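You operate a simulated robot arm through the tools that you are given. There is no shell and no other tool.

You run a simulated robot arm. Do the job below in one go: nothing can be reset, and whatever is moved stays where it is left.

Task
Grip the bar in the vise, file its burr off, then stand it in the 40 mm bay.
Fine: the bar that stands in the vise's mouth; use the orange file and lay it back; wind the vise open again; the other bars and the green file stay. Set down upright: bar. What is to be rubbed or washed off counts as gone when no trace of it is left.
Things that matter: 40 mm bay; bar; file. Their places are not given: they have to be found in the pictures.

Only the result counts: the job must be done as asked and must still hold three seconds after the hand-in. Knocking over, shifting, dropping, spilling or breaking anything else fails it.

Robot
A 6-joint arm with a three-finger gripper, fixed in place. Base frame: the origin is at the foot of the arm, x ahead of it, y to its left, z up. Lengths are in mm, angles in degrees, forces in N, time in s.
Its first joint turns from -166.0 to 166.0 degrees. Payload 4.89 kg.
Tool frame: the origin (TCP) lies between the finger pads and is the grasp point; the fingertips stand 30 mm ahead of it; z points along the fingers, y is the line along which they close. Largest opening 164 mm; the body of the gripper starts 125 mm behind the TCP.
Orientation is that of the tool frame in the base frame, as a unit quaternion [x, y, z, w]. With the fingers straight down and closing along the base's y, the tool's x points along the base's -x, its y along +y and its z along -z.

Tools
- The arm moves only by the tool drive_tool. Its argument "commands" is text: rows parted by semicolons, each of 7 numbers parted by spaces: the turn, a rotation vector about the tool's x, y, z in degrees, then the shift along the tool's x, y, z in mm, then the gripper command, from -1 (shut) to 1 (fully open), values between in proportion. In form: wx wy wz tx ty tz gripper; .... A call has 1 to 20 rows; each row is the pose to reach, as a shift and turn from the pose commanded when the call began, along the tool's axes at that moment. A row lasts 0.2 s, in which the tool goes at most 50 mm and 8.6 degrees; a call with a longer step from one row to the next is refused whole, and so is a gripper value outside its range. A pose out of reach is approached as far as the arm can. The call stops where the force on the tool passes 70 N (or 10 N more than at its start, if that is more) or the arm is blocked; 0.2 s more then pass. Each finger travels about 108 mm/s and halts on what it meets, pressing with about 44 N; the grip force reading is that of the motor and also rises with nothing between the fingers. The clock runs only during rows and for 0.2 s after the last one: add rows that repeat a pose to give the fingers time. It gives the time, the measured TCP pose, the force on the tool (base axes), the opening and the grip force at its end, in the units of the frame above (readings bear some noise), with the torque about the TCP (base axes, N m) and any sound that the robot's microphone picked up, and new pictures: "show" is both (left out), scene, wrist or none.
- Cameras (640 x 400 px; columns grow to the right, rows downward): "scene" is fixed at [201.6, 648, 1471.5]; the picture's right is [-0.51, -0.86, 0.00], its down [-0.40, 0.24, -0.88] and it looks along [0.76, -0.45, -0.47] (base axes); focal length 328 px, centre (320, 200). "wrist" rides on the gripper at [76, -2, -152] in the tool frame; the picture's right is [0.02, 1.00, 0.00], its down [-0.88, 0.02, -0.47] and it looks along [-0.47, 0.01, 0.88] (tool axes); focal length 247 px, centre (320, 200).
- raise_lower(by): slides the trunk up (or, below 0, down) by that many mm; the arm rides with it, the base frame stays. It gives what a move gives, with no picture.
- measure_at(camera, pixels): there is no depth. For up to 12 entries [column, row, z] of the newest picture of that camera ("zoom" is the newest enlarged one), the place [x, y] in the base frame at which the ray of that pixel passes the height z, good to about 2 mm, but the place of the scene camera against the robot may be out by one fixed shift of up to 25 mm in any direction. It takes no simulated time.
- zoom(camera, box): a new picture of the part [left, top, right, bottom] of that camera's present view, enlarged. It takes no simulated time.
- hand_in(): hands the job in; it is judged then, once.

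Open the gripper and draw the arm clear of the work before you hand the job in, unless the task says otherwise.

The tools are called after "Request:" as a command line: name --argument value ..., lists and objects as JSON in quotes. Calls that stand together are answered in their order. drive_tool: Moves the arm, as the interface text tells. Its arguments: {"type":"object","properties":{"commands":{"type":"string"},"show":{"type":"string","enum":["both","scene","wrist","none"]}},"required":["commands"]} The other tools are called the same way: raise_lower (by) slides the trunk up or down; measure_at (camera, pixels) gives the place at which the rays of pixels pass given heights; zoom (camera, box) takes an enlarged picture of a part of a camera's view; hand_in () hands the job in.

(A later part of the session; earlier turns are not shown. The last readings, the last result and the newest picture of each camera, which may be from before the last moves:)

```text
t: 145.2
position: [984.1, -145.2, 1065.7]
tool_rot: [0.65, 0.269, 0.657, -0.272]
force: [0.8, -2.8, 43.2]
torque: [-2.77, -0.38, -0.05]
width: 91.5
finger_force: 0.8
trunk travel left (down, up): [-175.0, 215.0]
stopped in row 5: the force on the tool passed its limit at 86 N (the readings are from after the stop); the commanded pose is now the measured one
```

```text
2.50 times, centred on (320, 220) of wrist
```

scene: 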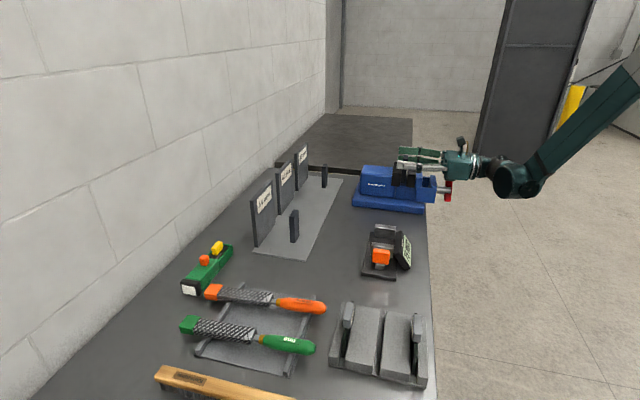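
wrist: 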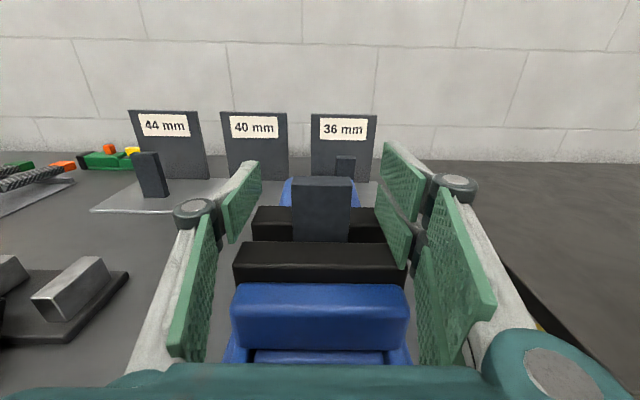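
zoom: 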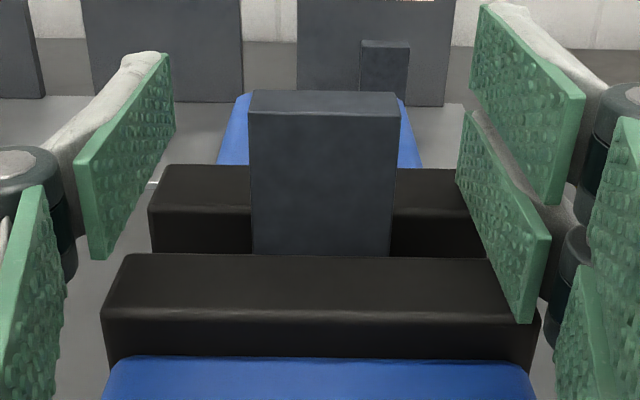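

The lower prong of the double (−b) finger came down on the movable jaw's top. I raise 6 mm at once and check that nothing shifted.

Request:
drive_tool --commands "0 0 0 3 0 0 0.1; 0 0 0 6 0 0 0.1; 0 0 0 6 0 0 0.1" --show "both"

Request:
zoom --camera "scene" --box '[340, 140, 470, 221]'

Request:
zoom --camera "wrist" --box '[220, 140, 420, 300]'

```text
t: 146.0
position: [984.7, -145.7, 1066.1]
tool_rot: [0.651, 0.27, 0.655, -0.273]
force: [-0.8, 0.1, -0.3]
torque: [0.0, -0.01, 0.03]
width: 90.3
finger_force: 0.2
trunk travel left (down, up): [-175.0, 215.0]
```

scene: 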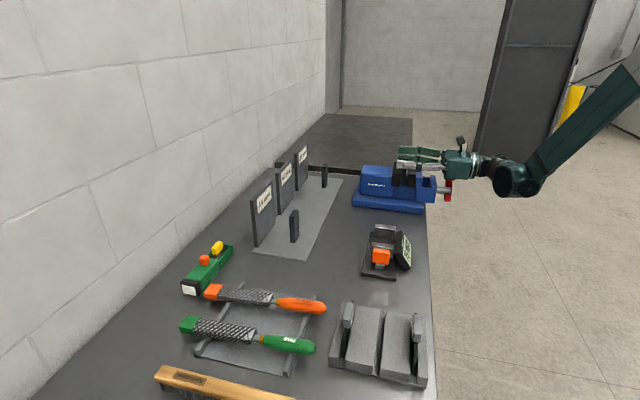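
wrist: 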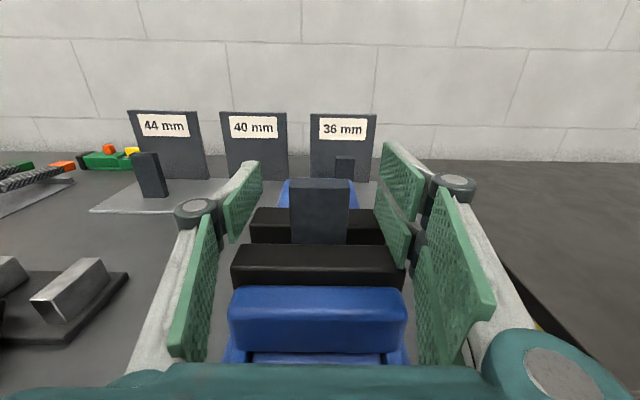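

```text
4.92 times, centred on (405, 180) of scene
```

zoom: 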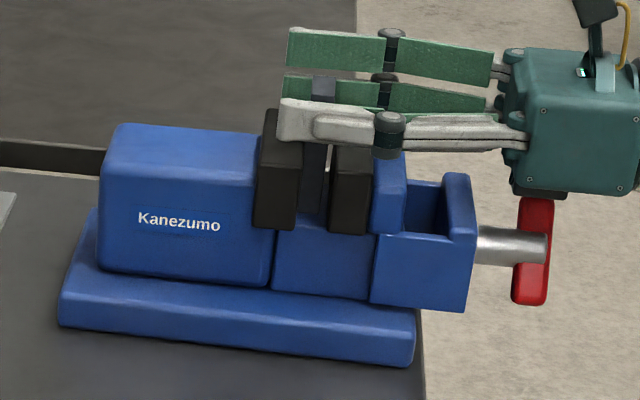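

```text
2.50 times, centred on (320, 220) of wrist
```

zoom: 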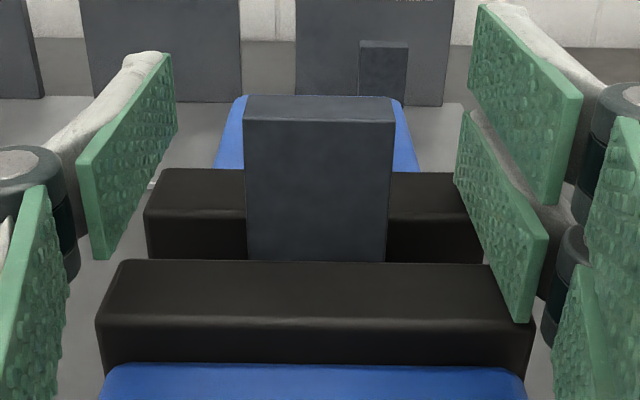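

Nothing shifted; the vise looks the same as at the start, and now there's no contact. I narrow the fingers to 46 mm first to check centring on the bar.

Request:
drive_tool --commands "0 0 0 0 0 0 -0.2; 0 0 0 0 0 0 -0.439; 0 0 0 0 0 0 -0.439; 0 0 0 0 0 0 -0.439" --show "wrist"

Request:
zoom --camera "wrist" --box '[220, 140, 420, 300]'

```text
t: 147.0
position: [984.9, -146.8, 1067.3]
tool_rot: [0.651, 0.27, 0.655, -0.272]
force: [-0.3, 0.3, 0.9]
torque: [0.04, 0.01, 0.0]
width: 46.0
finger_force: 0.0
trunk travel left (down, up): [-175.0, 215.0]
```

wrist: 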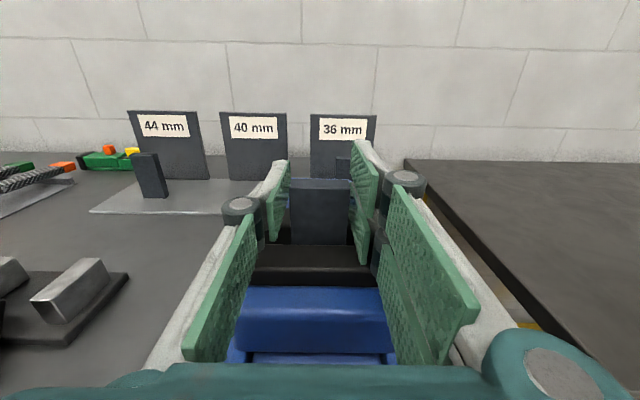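

```text
2.50 times, centred on (320, 220) of wrist
```

zoom: 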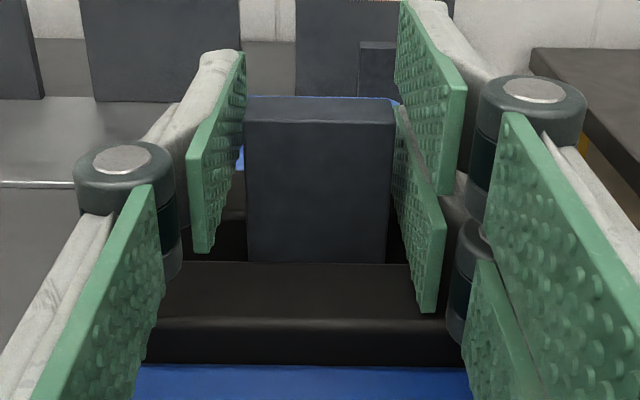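

Well centred with a few mm each side. I close to grip the bar.

Request:
drive_tool --commands "0 0 0 0 0 0 -0.5; 0 0 0 0 0 0 -1; 0 0 0 0 0 0 -1; 0 0 0 0 0 0 -1; 0 0 0 0 0 0 -1" --show "both"

Request:
zoom --camera "wrist" --box '[220, 140, 420, 300]'

Request:
zoom --camera "scene" --box '[370, 130, 470, 192]'

```text
t: 148.2
position: [985.1, -147.1, 1068.0]
tool_rot: [0.651, 0.27, 0.655, -0.273]
force: [0.6, 0.7, 2.0]
torque: [-0.12, -0.1, -0.01]
width: 38.5
finger_force: 44.1
trunk travel left (down, up): [-175.0, 215.0]
```

scene: 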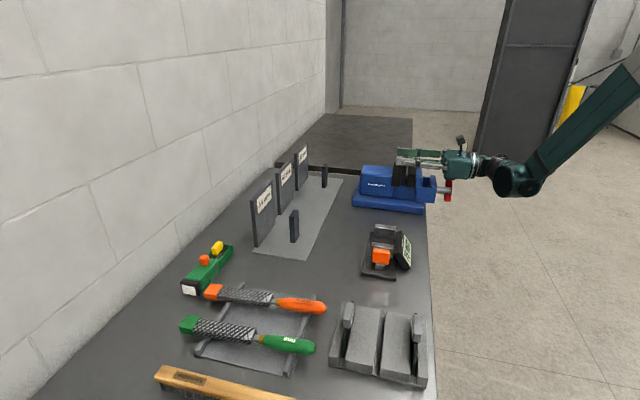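
wrist: 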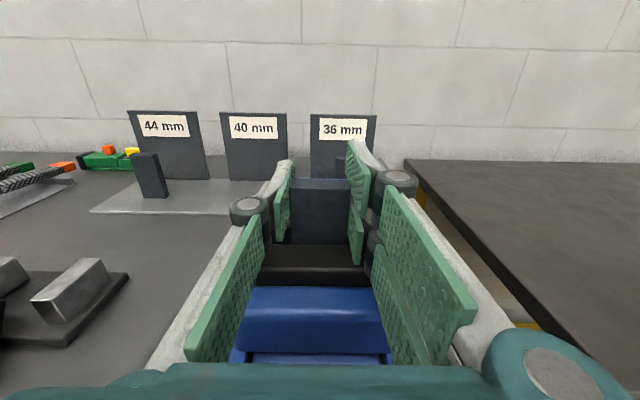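

```text
2.50 times, centred on (320, 220) of wrist
```

zoom: 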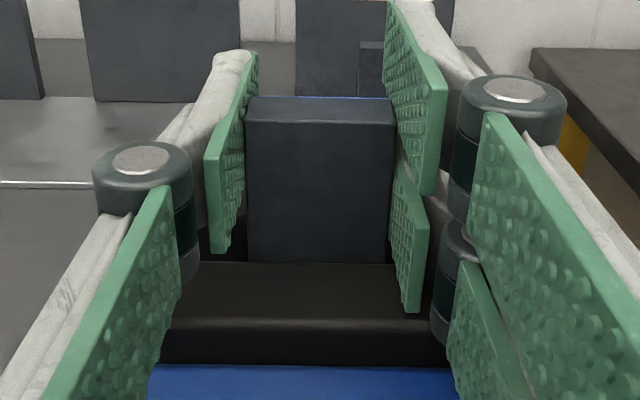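

```text
6.40 times, centred on (420, 161) of scene
```

zoom: 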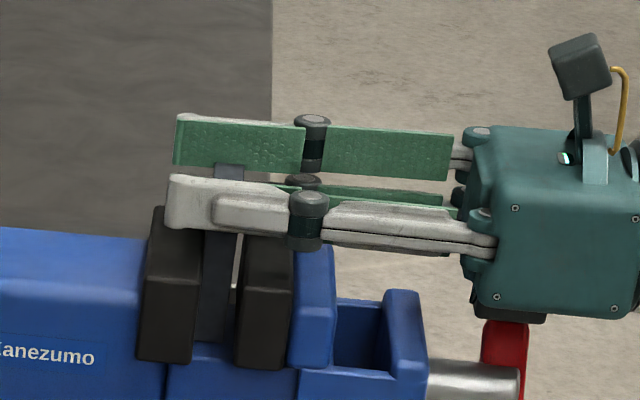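

Bar gripped at 38.5 mm, 44 N. I lift slowly out of the vise.

Request:
drive_tool --commands "0 0 0 4 0 0 -1; 0 0 0 10 0 0 -1; 0 0 0 25 0 0 -1; 0 0 0 45 0 0 -1; 0 0 0 70 0 0 -1; 0 0 0 95 0 0 -1; 0 0 0 95 0 0 -1" --show "both"

Request:
zoom --camera "scene" --box '[370, 110, 470, 192]'

Request:
zoom --camera "wrist" --box '[220, 140, 420, 300]'

```text
t: 149.8
position: [985.1, -147.0, 1162.2]
tool_rot: [0.651, 0.269, 0.656, -0.272]
force: [-0.5, 0.8, -3.4]
torque: [-0.02, 0.05, -0.04]
width: 38.6
finger_force: 43.8
trunk travel left (down, up): [-175.0, 215.0]
```

scene: 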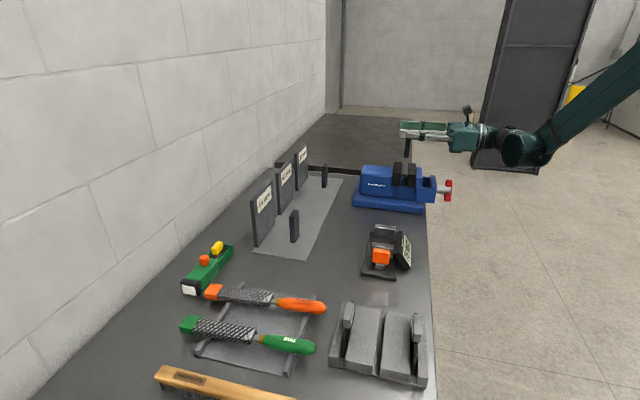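
wrist: 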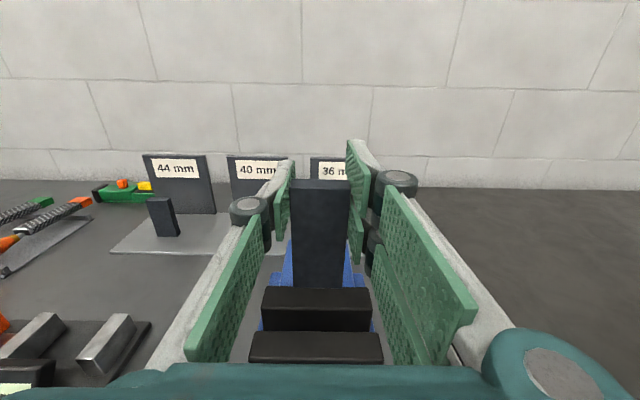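

```text
4.88 times, centred on (420, 151) of scene
```

zoom: 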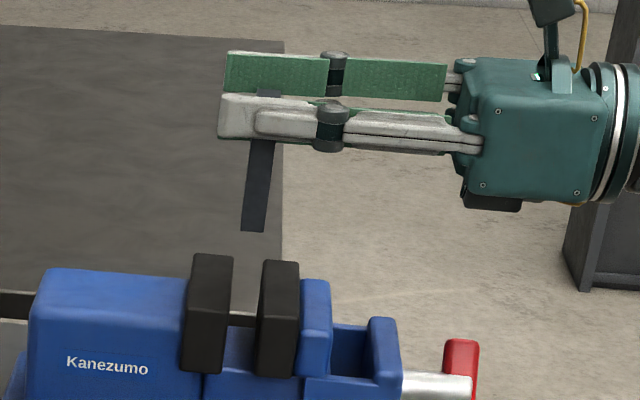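

```text
2.50 times, centred on (320, 220) of wrist
```

zoom: 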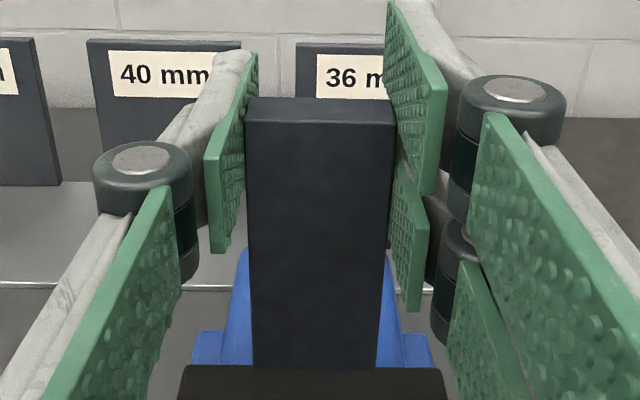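

The bar hangs upright, bottom ≈87 mm below the TCP. I carry it at this height sideways and forward to above the 40 mm bay, yawing 8° so the hand stays clear of the vise.

Request:
drive_tool --commands "-2 0 0 0 -37 0 -1; -4 0 0 0 -74 0 -1; -6 0 0 0 -111 0 -1; -8 0 0 0 -146 10 -1; -8 0 0 0 -148 50 -1; -8 0 0 0 -148 92 -1; -8 0 0 0 -148 134 -1; -8 0 0 0 -148 176 -1; -8 0 0 0 -148 218 -1; -8 0 0 0 -148 260 -1; -8 0 0 0 -148 285 -1; -8 0 0 0 -148 285 -1" --show "both"

Request:
zoom --camera "scene" --box '[240, 100, 400, 250]'

```text
t: 152.4
position: [1082.0, 159.9, 1164.0]
tool_rot: [0.669, 0.223, 0.672, -0.226]
force: [0.8, -0.5, -4.6]
torque: [0.04, -0.04, -0.05]
width: 38.1
finger_force: 43.7
trunk travel left (down, up): [-175.0, 215.0]
```

scene: 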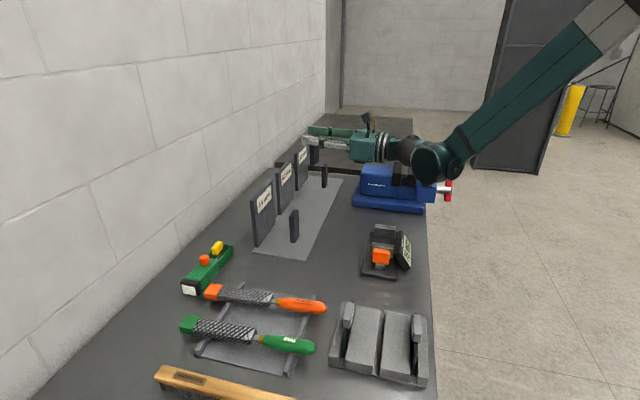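
wrist: 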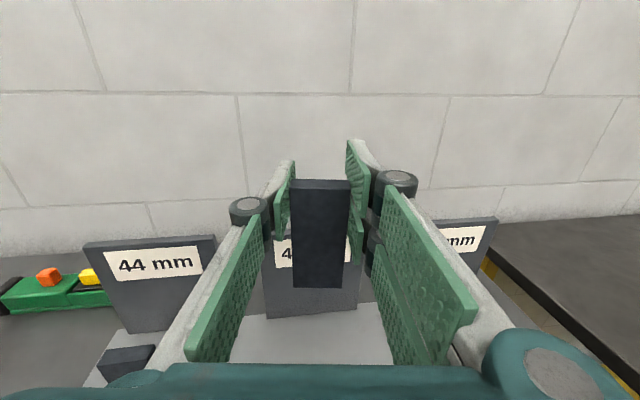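

```text
2.67 times, centred on (320, 175) of scene
```

zoom: 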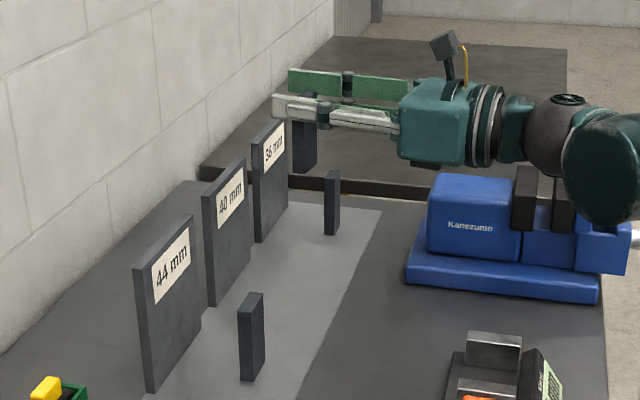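

Reachable, but lowering here with a horizontal hand would bring the wrist down onto the gauge. Better: set the bar down briefly on free bench near a≈620, b≈-640 (hand overhanging the bench edge), then re-grip it with the tool pitched 45° down. I move back there at height first.

Request:
drive_tool --commands "1.3 0 0 0 4 -43 -1; 2.7 0 0 0 8 -86 -1; 4 0 0 0 12 -129 -1; 5.3 0 0 0 16 -172 -1; 6.7 0 0 0 20 -215 -1; 8 0 0 0 24 -257 -1; 8 0 0 0 24 -257 -1" --show "both"

Request:
zoom --camera "scene" --box '[340, 110, 500, 290]'

```text
t: 154.0
position: [890.6, -13.8, 1163.1]
tool_rot: [0.651, 0.269, 0.656, -0.272]
force: [0.2, 0.6, -4.5]
torque: [-0.02, 0.01, -0.04]
width: 38.3
finger_force: 44.0
trunk travel left (down, up): [-175.0, 215.0]
```

scene: 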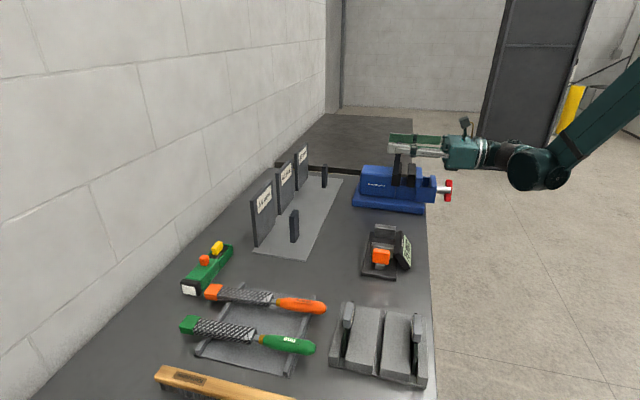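
wrist: 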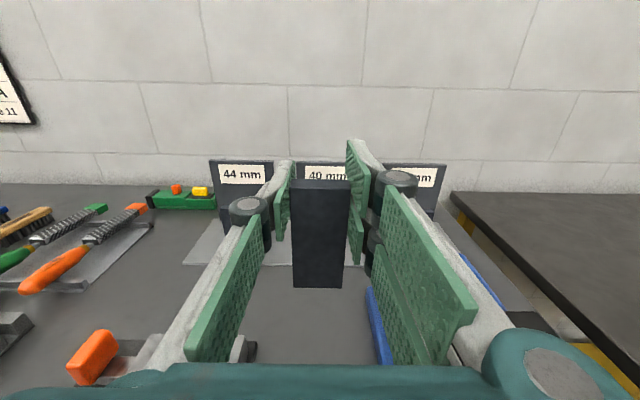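

```text
2.22 times, centred on (420, 200) of scene
```

zoom: 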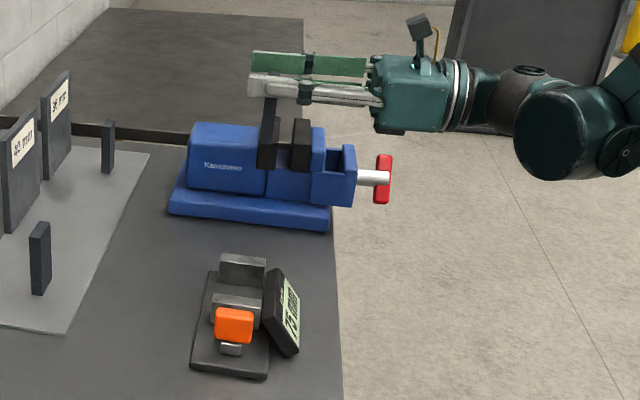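

The landing spot is clear between the vise base (b<-718) and the gauge (b>-569). I lower to about 12 mm above the bench.

Request:
drive_tool --commands "0 0 0 -40 2 0 -1; 0 0 0 -80 4 0 -1; 0 0 0 -120 4 0 -1; 0 0 0 -145 4 0 -1; 0 0 0 -161 4 0 -1; 0 0 0 -161 4 0 -1" --show "both"

Request:
zoom --camera "scene" --box '[340, 150, 470, 260]'

Request:
zoom --camera "wrist" --box '[180, 160, 460, 370]'

```text
t: 155.4
position: [893.8, -16.5, 1002.0]
tool_rot: [0.652, 0.269, 0.655, -0.272]
force: [-0.2, 0.4, -4.7]
torque: [0.01, -0.03, 0.07]
width: 38.3
finger_force: 44.1
trunk travel left (down, up): [-175.0, 215.0]
```

scene: 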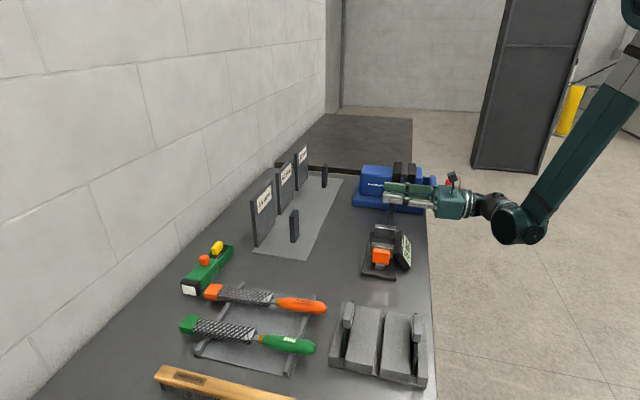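
wrist: 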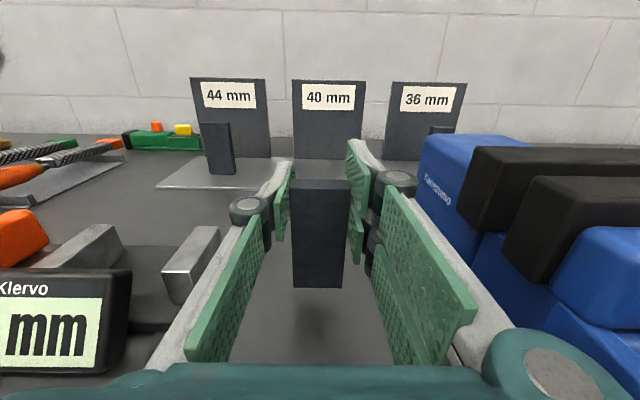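

```text
3.64 times, centred on (405, 205) of scene
```

zoom: 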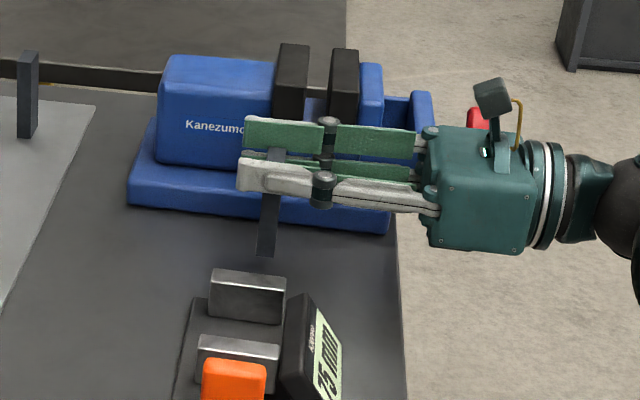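

```text
1.90 times, centred on (320, 265) of wrist
```

zoom: 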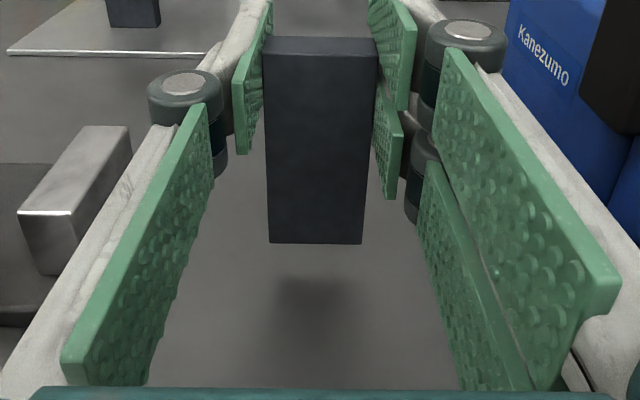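

From the wrist view the bar's bottom is ~81 mm below the TCP, i.e. about 20 mm above the bench. I lower 15 mm then step gently.

Request:
drive_tool --commands "0 0 0 -8 0 0 -1; 0 0 0 -15 0 0 -1; 0 0 0 -15 0 0 -1" --show "none"

Request:
drive_tool --commands "0 0 0 -2 0 0 -1; 0 0 0 -2 0 0 -1" --show "wrist"

Request:
zoom --camera "wrist" --box '[180, 160, 460, 370]'

```text
t: 156.2
position: [894.5, -16.5, 986.9]
tool_rot: [0.651, 0.269, 0.655, -0.272]
force: [-0.2, 0.0, -4.6]
torque: [-0.01, 0.02, -0.01]
width: 38.1
finger_force: 43.9
trunk travel left (down, up): [-175.0, 215.0]
```

```text
t: 156.8
position: [894.8, -17.2, 984.0]
tool_rot: [0.651, 0.269, 0.655, -0.272]
force: [-0.8, 0.2, -4.9]
torque: [0.02, -0.01, 0.01]
width: 38.1
finger_force: 44.4
trunk travel left (down, up): [-175.0, 215.0]
```

wrist: 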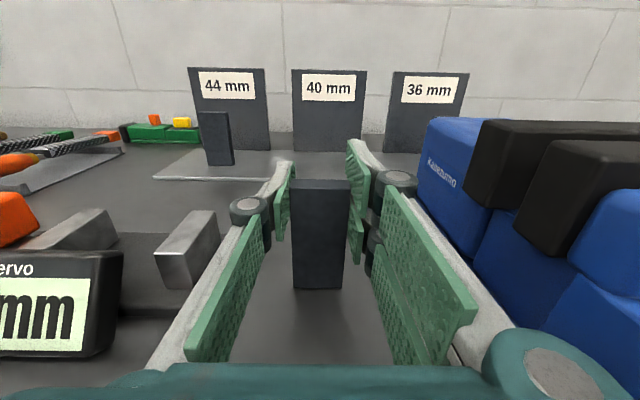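

```text
1.90 times, centred on (320, 265) of wrist
```

zoom: 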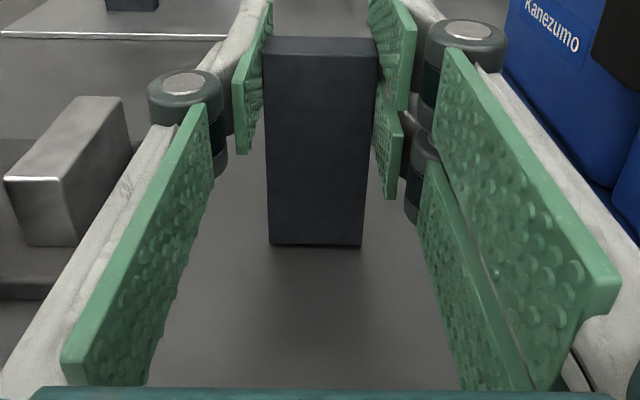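

The shadow has closed right under the bar: nearly down. Step 1 mm at a time.

Request:
drive_tool --commands "0 0 0 -1.2 0 0 -1; 0 0 0 -1.2 0 0 -1" --show "none"

Request:
drive_tool --commands "0 0 0 -1 0 0 -1; 0 0 0 -1 0 0 -1" --show "none"

```text
t: 157.4
position: [894.2, -16.4, 983.4]
tool_rot: [0.651, 0.269, 0.655, -0.272]
force: [-0.2, 0.3, -4.2]
torque: [0.0, -0.01, -0.01]
width: 38.2
finger_force: 44.1
trunk travel left (down, up): [-175.0, 215.0]
```

```text
t: 158.0
position: [895.1, -16.6, 983.4]
tool_rot: [0.651, 0.269, 0.655, -0.272]
force: [0.7, -0.4, -5.1]
torque: [-0.01, 0.0, 0.02]
width: 38.4
finger_force: 44.0
trunk travel left (down, up): [-175.0, 215.0]
```

Request:
drive_tool --commands "0 0 0 -1 0 0 -1; 0 0 0 -1 0 0 -1" --show "none"

Request:
drive_tool --commands "0 0 0 -1 0 0 -1; 0 0 0 -1 0 0 -1" --show "none"

```text
t: 158.6
position: [894.1, -16.9, 982.0]
tool_rot: [0.651, 0.269, 0.656, -0.272]
force: [6.8, 0.1, 11.5]
torque: [-0.28, -0.68, 0.05]
width: 38.4
finger_force: 43.8
trunk travel left (down, up): [-175.0, 215.0]
```

```text
t: 159.2
position: [894.5, -16.4, 981.7]
tool_rot: [0.651, 0.268, 0.656, -0.272]
force: [13.7, -0.2, 33.7]
torque: [0.09, -0.67, -0.04]
width: 38.4
finger_force: 44.5
trunk travel left (down, up): [-175.0, 215.0]
```

The bar is down on the bench (bottom 82 mm below TCP). I relieve the push by 1.3 mm and open the fingers to 70 mm.

Request:
drive_tool --commands "0 0 0 1.3 0 0 -1; 0 0 0 1.3 0 0 -1" --show "none"

Request:
drive_tool --commands "0 0 0 0 0 0 -0.5; 0 0 0 0 0 0 -0.4; 0 0 0 0 0 0 -0.2; 0 0 0 0 0 0 -0.2; 0 0 0 0 0 0 -0.2" --show "both"

Request:
zoom --camera "wrist" --box '[180, 160, 460, 370]'

```text
t: 159.8
position: [894.0, -15.5, 981.6]
tool_rot: [0.651, 0.269, 0.656, -0.273]
force: [5.5, 1.8, 16.3]
torque: [0.13, -0.28, 0.0]
width: 38.3
finger_force: 43.8
trunk travel left (down, up): [-175.0, 215.0]
```

```text
t: 161.0
position: [895.3, -16.3, 981.3]
tool_rot: [0.651, 0.269, 0.655, -0.272]
force: [0.4, -0.4, -0.1]
torque: [-0.02, -0.02, 0.0]
width: 65.4
finger_force: 0.1
trunk travel left (down, up): [-175.0, 215.0]
```

scene: 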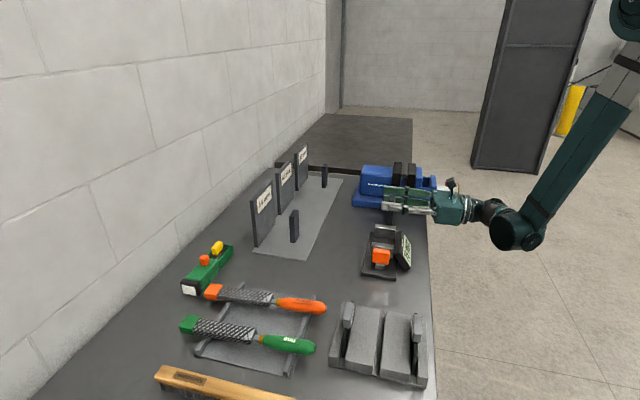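
wrist: 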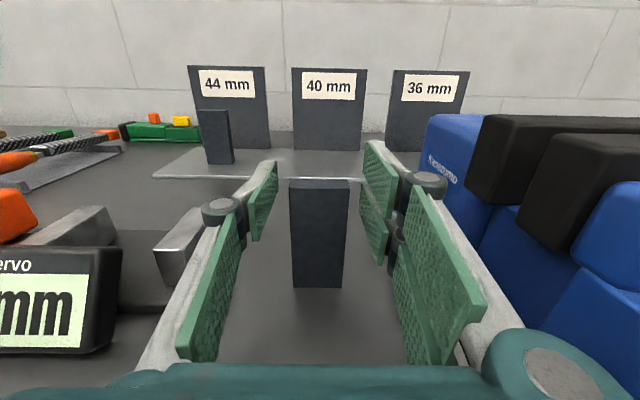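

```text
1.90 times, centred on (320, 265) of wrist
```

zoom: 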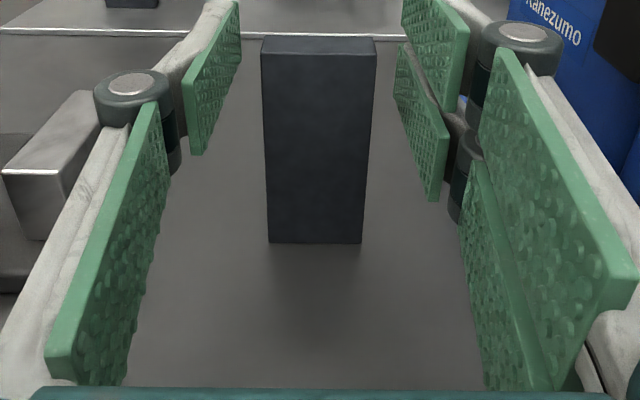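

The bar stands free on the bench. I pitch the tool 45° down around it (fingers stay either side) and lower the TCP 25 mm along the bar.

Request:
drive_tool --commands "0 -7.5 0 0 -0.5 0 -0.2; 0 -15 0 0 -1 0 -0.2; 0 -22.5 0 0 -1 0 -0.2; 0 -30 0 -5 -1 0 -0.2; 0 -37.5 0 -12 -1 0 -0.2; 0 -45 0 -20 -1 0 -0.2; 0 -45 0 -25 -1 0 -0.2; 0 -45 0 -25 -1 0 -0.2" --show "both"

Request:
zoom --camera "wrist" --box '[200, 100, 440, 300]'

Request:
zoom --camera "scene" --box '[340, 150, 470, 260]'

```text
t: 162.8
position: [895.5, -15.5, 956.1]
tool_rot: [0.853, 0.352, 0.356, -0.148]
force: [0.0, -0.7, 0.0]
torque: [0.01, 0.0, -0.02]
width: 65.8
finger_force: 0.0
trunk travel left (down, up): [-175.0, 215.0]
```

scene: 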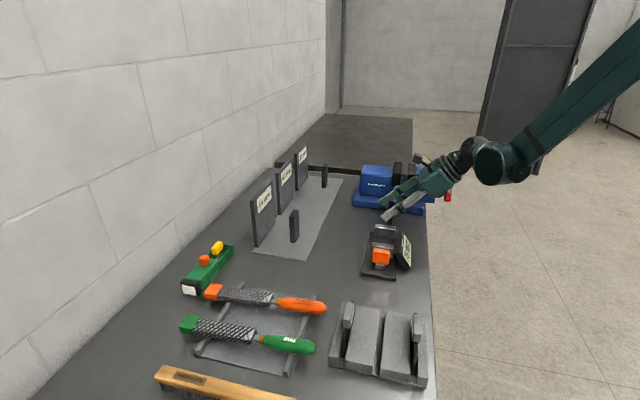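
wrist: 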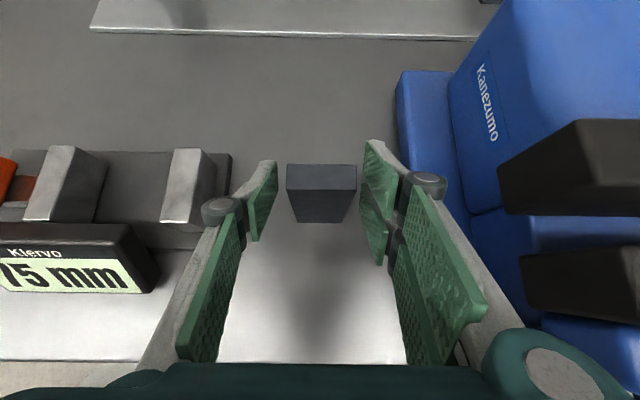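

```text
2.00 times, centred on (320, 200) of wrist
```

zoom: 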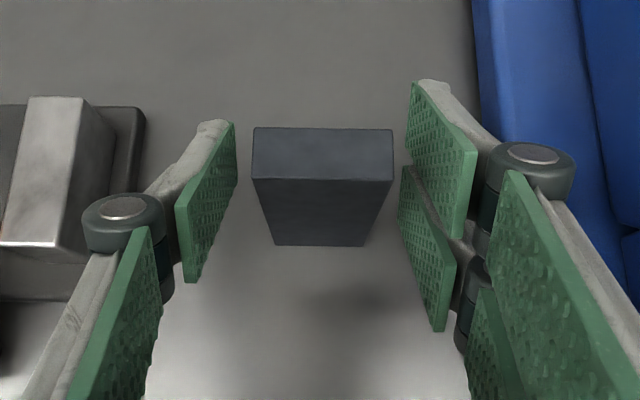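

```text
3.64 times, centred on (405, 205) of scene
```

zoom: 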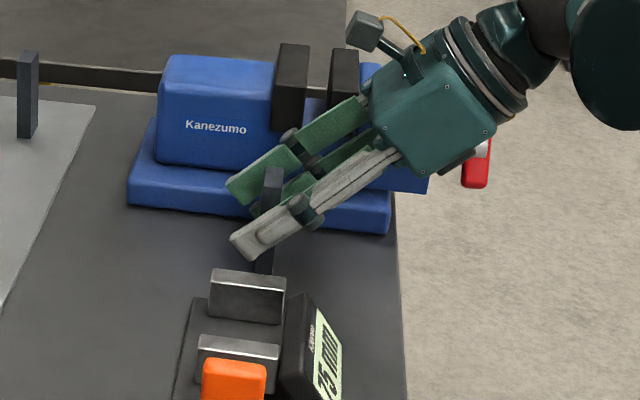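

Centred: bar at columns 287–357, fingers either side. I close to grip it in this pitched pose.

Request:
drive_tool --commands "0 0 0 0 0 0 -0.44; 0 0 0 0 0 0 -0.46; 0 0 0 0 0 0 -1; 0 0 0 0 0 0 -1; 0 0 0 0 0 0 -1; 0 0 0 0 0 0 -1" --show "both"

Request:
zoom --camera "wrist" --box '[200, 100, 440, 300]'

Request:
zoom --camera "scene" --box '[340, 150, 470, 260]'

```text
t: 164.2
position: [894.0, -15.1, 957.4]
tool_rot: [0.853, 0.352, 0.357, -0.148]
force: [0.8, -1.6, 0.9]
torque: [-0.16, -0.12, 0.03]
width: 39.2
finger_force: 43.5
trunk travel left (down, up): [-175.0, 215.0]
```

scene: 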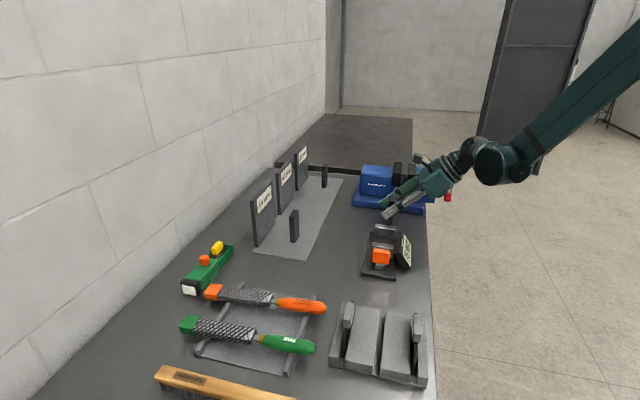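
wrist: 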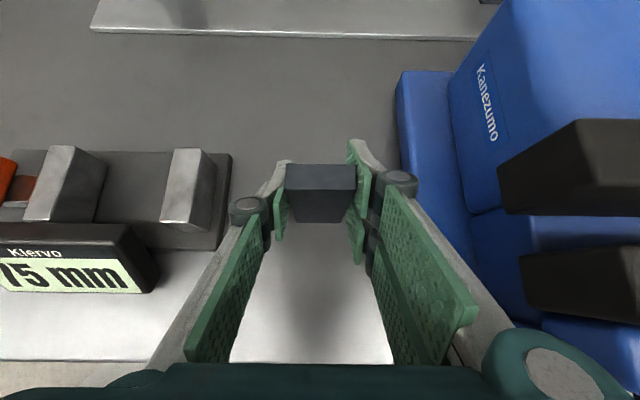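

```text
2.00 times, centred on (320, 200) of wrist
```

zoom: 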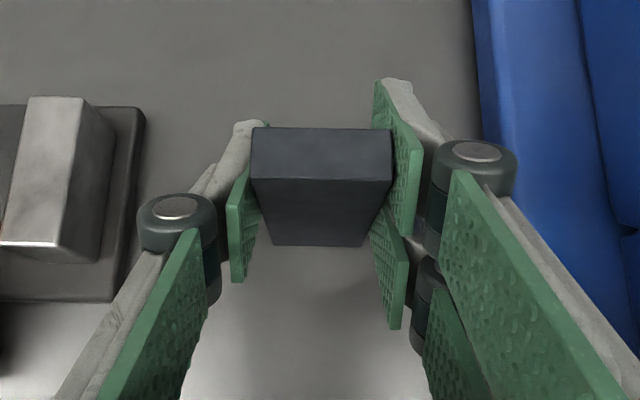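

```text
3.64 times, centred on (405, 205) of scene
```

zoom: 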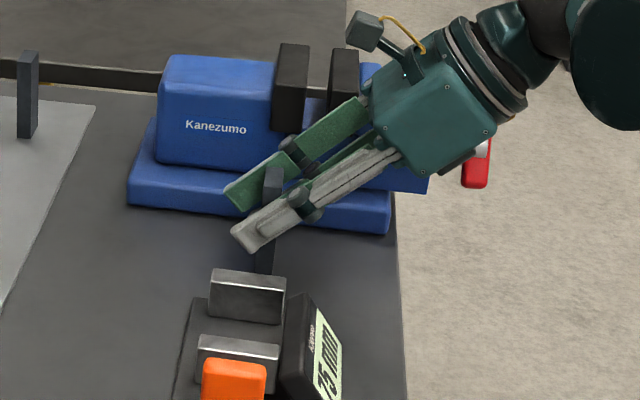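

Gripped firmly with the tool pitched 45°. I lift 110 mm and carry it forward over the 40 mm bay.

Request:
drive_tool --commands "0 0 0 13 0 -12.9 -1; 0 0 0 39.2 0 -38.6 -1; 0 0 0 65 0 -64.3 -1; 0 0 0 78.4 0 -77.3 -1; 0 0 0 110 2.2 -45.1 -1; 0 0 0 141.7 4.4 -13 -1; 0 0 0 173.3 6.7 19.2 -1; 0 0 0 204.9 8.9 51.4 -1; 0 0 0 236.6 11.1 83.5 -1; 0 0 0 268.2 13.3 115.7 -1; 0 0 0 268.2 13.3 115.7 -1" --show "both"

Request:
zoom --camera "scene" --box '[240, 110, 400, 260]'

Request:
zoom --camera "wrist" --box '[160, 60, 480, 300]'

```text
t: 166.6
position: [1094.8, 166.7, 1065.9]
tool_rot: [0.852, 0.353, 0.356, -0.149]
force: [1.3, 0.1, -5.1]
torque: [0.0, 0.01, 0.03]
width: 39.0
finger_force: 43.6
trunk travel left (down, up): [-175.0, 215.0]
```

scene: 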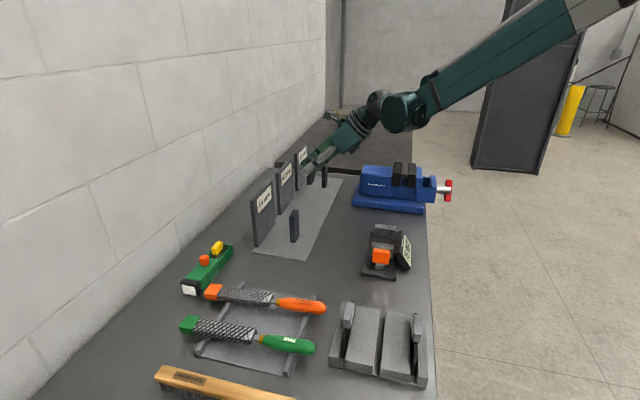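
wrist: 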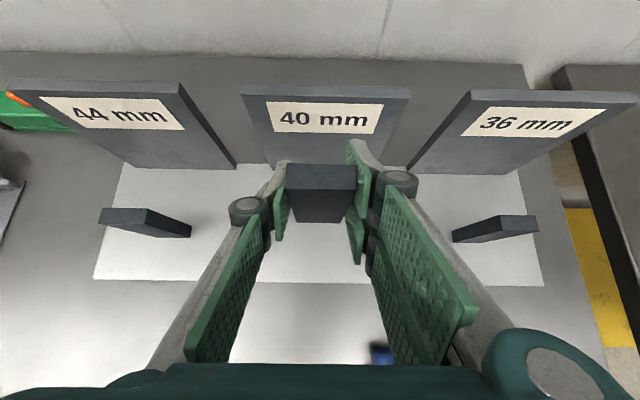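

```text
2.67 times, centred on (320, 185) of scene
```

zoom: 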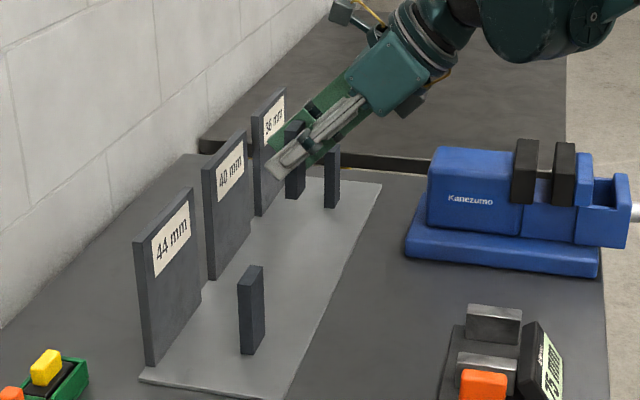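

```text
1.67 times, centred on (320, 180) of wrist
```

zoom: 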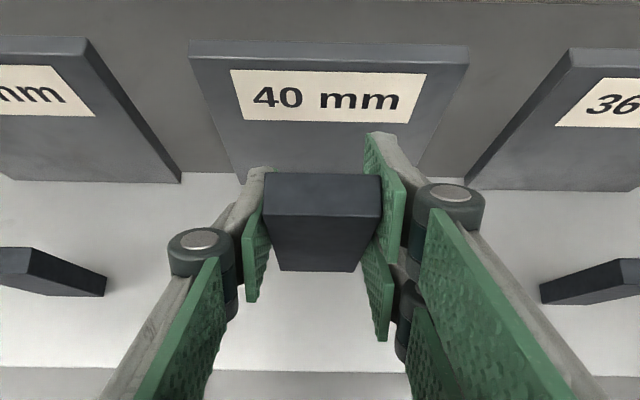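

Right above the bay, centred under the "40 mm" label (col 324). I measure the neighbours' base positions to match their row.

Request:
measure_at --camera "wrist" --pixels '[[191, 237, 902], [191, 226, 902], [452, 242, 902], [452, 232, 902], [93, 278, 902], [545, 286, 902], [237, 168, 902], [408, 172, 902], [270, 163, 902], [390, 165, 902]]'

```text
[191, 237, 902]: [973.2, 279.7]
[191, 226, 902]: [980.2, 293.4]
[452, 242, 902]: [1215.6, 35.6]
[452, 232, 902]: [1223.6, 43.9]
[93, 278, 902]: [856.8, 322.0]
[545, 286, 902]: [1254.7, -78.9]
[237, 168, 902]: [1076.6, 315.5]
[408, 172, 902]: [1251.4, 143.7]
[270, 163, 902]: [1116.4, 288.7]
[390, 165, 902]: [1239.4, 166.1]
```

Neighbours sit at a≈892, b≈-466 and b≈-852, so the bay centre is about (a 892, b −658). I lower 95 mm.

Request:
drive_tool --commands "0 0 0 -21.4 0.9 21.1 -1; 0 0 0 -42.8 1.8 42.2 -1; 0 0 0 -60 1.8 59.2 -1; 0 0 0 -67.7 1.8 66.8 -1; 0 0 0 -67.7 1.8 66.8 -1" --show "both"

Request:
zoom --camera "scene" --box '[240, 130, 400, 260]'

Request:
zoom --camera "wrist" --box '[200, 100, 440, 300]'

```text
t: 167.8
position: [1095.8, 165.5, 971.2]
tool_rot: [0.852, 0.353, 0.357, -0.149]
force: [0.2, 0.3, -3.2]
torque: [0.02, 0.03, 0.03]
width: 39.1
finger_force: 44.3
trunk travel left (down, up): [-175.0, 215.0]
```

scene: 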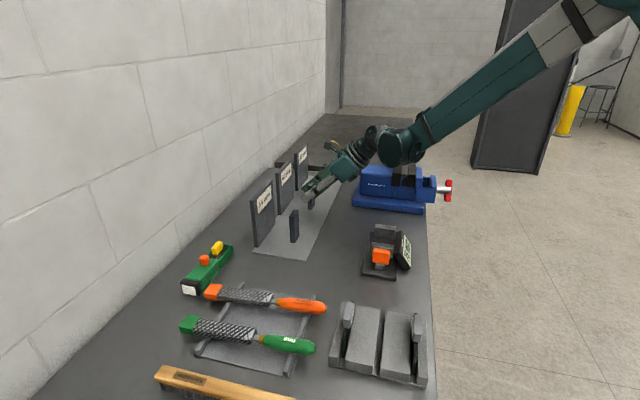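
wrist: 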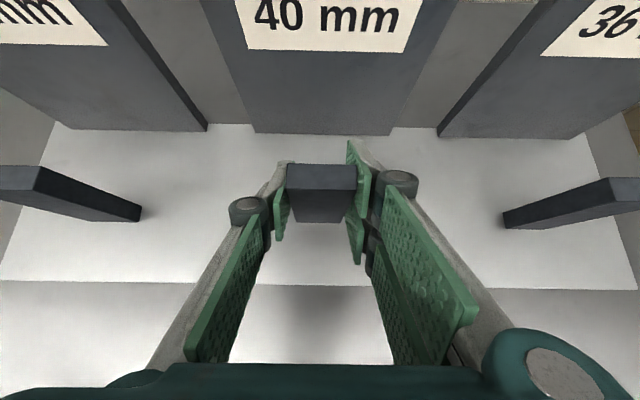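

```text
3.08 times, centred on (320, 195) of scene
```

zoom: 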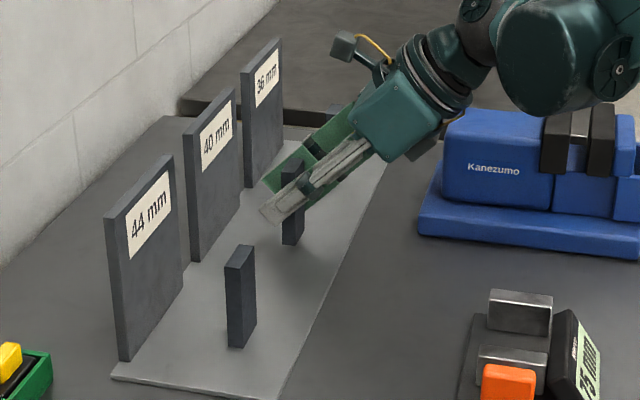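

```text
2.00 times, centred on (320, 200) of wrist
```

zoom: 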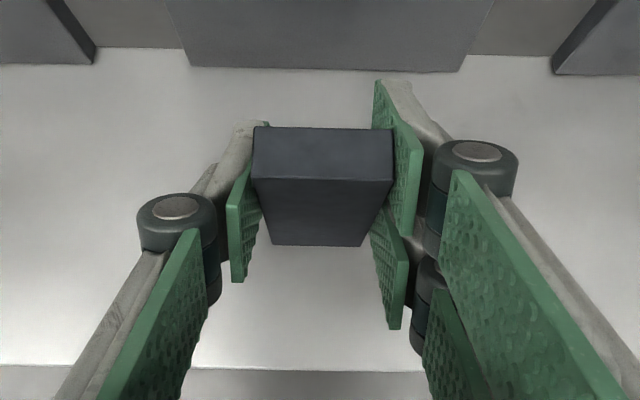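

Bar hovers ~12 mm above the sheet, centred in front of the 40 mm plate. I lower 8 mm, then 1.5 mm.

Request:
drive_tool --commands "0 0 0 -2.9 0 2.8 -1; 0 0 0 -5.7 0 5.6 -1; 0 0 0 -5.7 0 5.6 -1" --show "none"

Request:
drive_tool --commands "0 0 0 -0.9 0 0.9 -1; 0 0 0 -0.9 0 0.9 -1" --show "none"

```text
t: 168.6
position: [1096.4, 165.1, 962.5]
tool_rot: [0.852, 0.353, 0.356, -0.149]
force: [1.4, -0.5, -4.6]
torque: [0.05, 0.02, 0.01]
width: 38.7
finger_force: 43.5
trunk travel left (down, up): [-175.0, 215.0]
```

```text
t: 169.2
position: [1096.4, 165.2, 961.9]
tool_rot: [0.852, 0.353, 0.357, -0.148]
force: [1.6, 0.5, 4.0]
torque: [-0.11, -0.18, 0.04]
width: 38.9
finger_force: 44.2
trunk travel left (down, up): [-175.0, 215.0]
```

Contact with the sheet (about 8 N). I open the fingers to release the bar.

Request:
drive_tool --commands "0 0 0 0 0 0 -0.5; 0 0 0 0 0 0 -0.4; 0 0 0 0 0 0 -0.2; 0 0 0 0 0 0 -0.2; 0 0 0 0 0 0 -0.2" --show "both"

Request:
zoom --camera "wrist" --box '[200, 100, 440, 300]'

Request:
zoom --camera "scene" --box '[240, 130, 400, 260]'

```text
t: 170.4
position: [1095.4, 165.4, 962.4]
tool_rot: [0.853, 0.352, 0.356, -0.148]
force: [0.4, -0.2, 0.0]
torque: [0.02, 0.02, 0.02]
width: 65.4
finger_force: 0.1
trunk travel left (down, up): [-175.0, 215.0]
```

scene: 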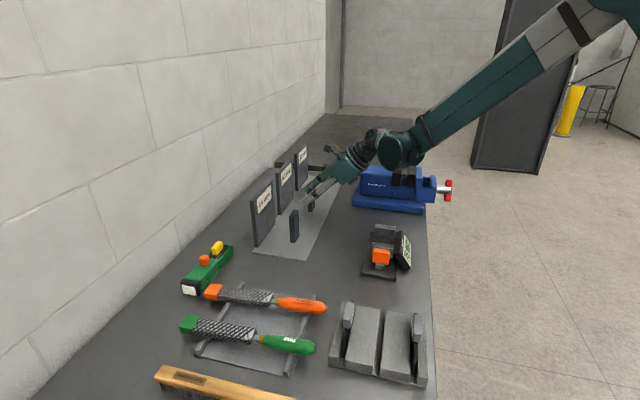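
wrist: 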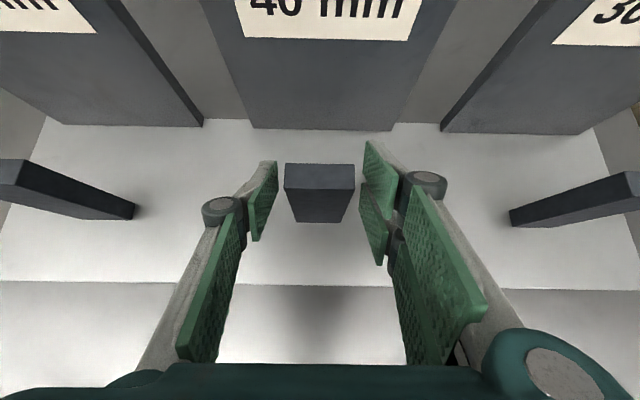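

```text
2.00 times, centred on (320, 200) of wrist
```

zoom: 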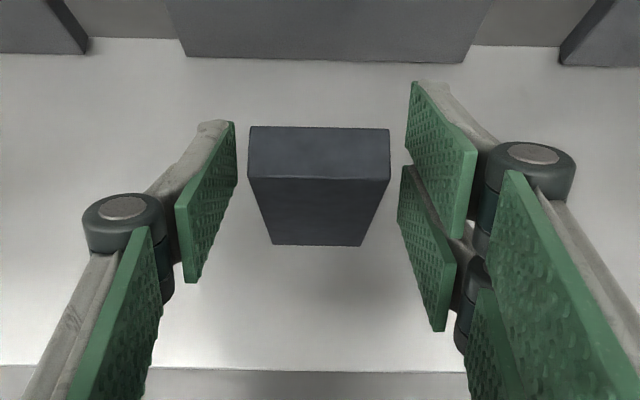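

```text
3.08 times, centred on (320, 195) of scene
```

zoom: 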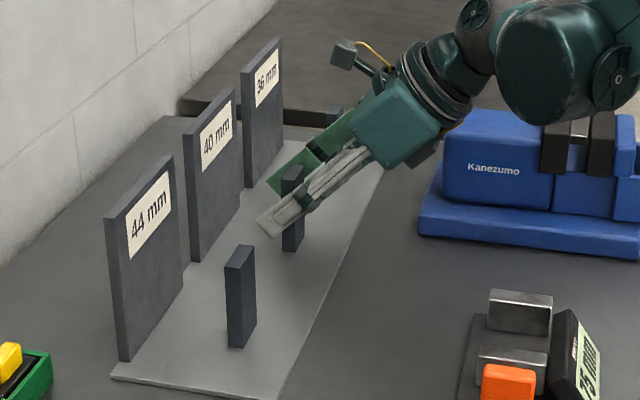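

The bar stands free and upright in the bay. I withdraw straight back along the tool axis.

Request:
drive_tool --commands "0 0 0 0 0 -20 -0.2; 0 0 0 0 0 -50 -0.2; 0 0 0 0 0 -90 -0.2; 0 0 0 0 0 -135 -0.2; 0 0 0 0 0 -180 0; 0 0 0 0 0 -220 0.5; 0 0 0 0 0 -220 1; 0 0 0 0 0 -220 1" --show "both"

Request:
zoom --camera "scene" --box '[240, 130, 400, 260]'

Request:
zoom --camera "wrist" --box '[160, 60, 480, 300]'

```text
t: 172.2
position: [985.5, 54.0, 1116.7]
tool_rot: [0.852, 0.353, 0.356, -0.148]
force: [-0.3, 0.5, 0.5]
torque: [-0.02, -0.05, -0.02]
width: 163.9
finger_force: 0.0
trunk travel left (down, up): [-175.0, 215.0]
```

scene: 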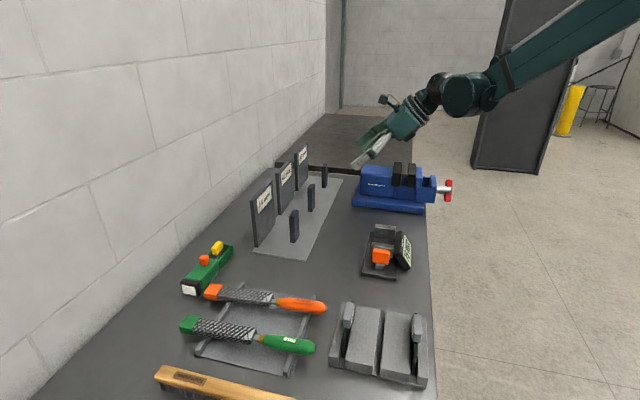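
wrist: 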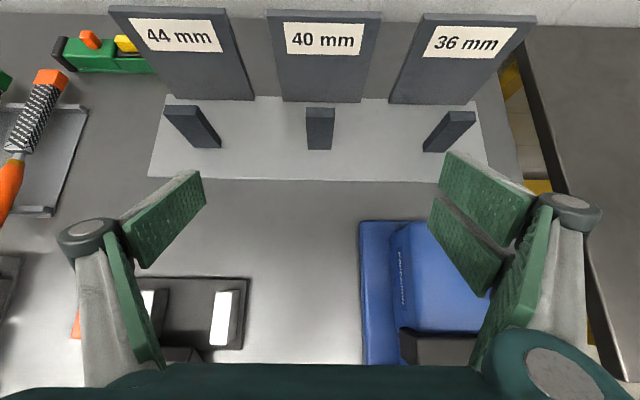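

```text
3.08 times, centred on (320, 195) of scene
```

zoom: 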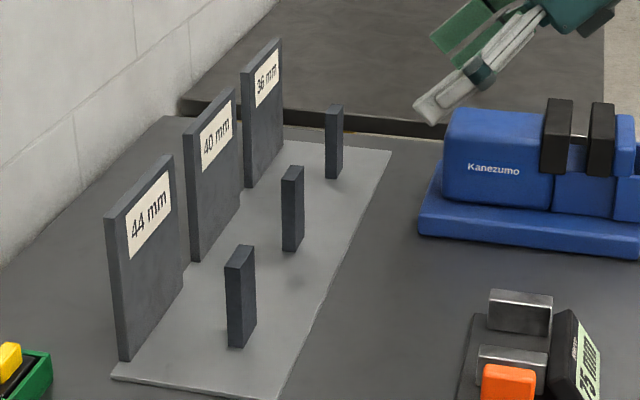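

```text
1.67 times, centred on (320, 180) of wrist
```

zoom: 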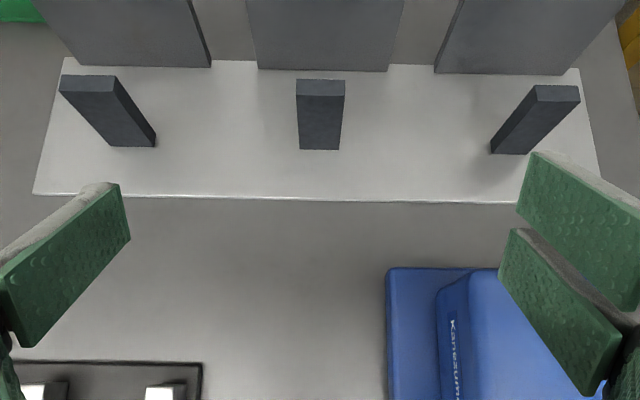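

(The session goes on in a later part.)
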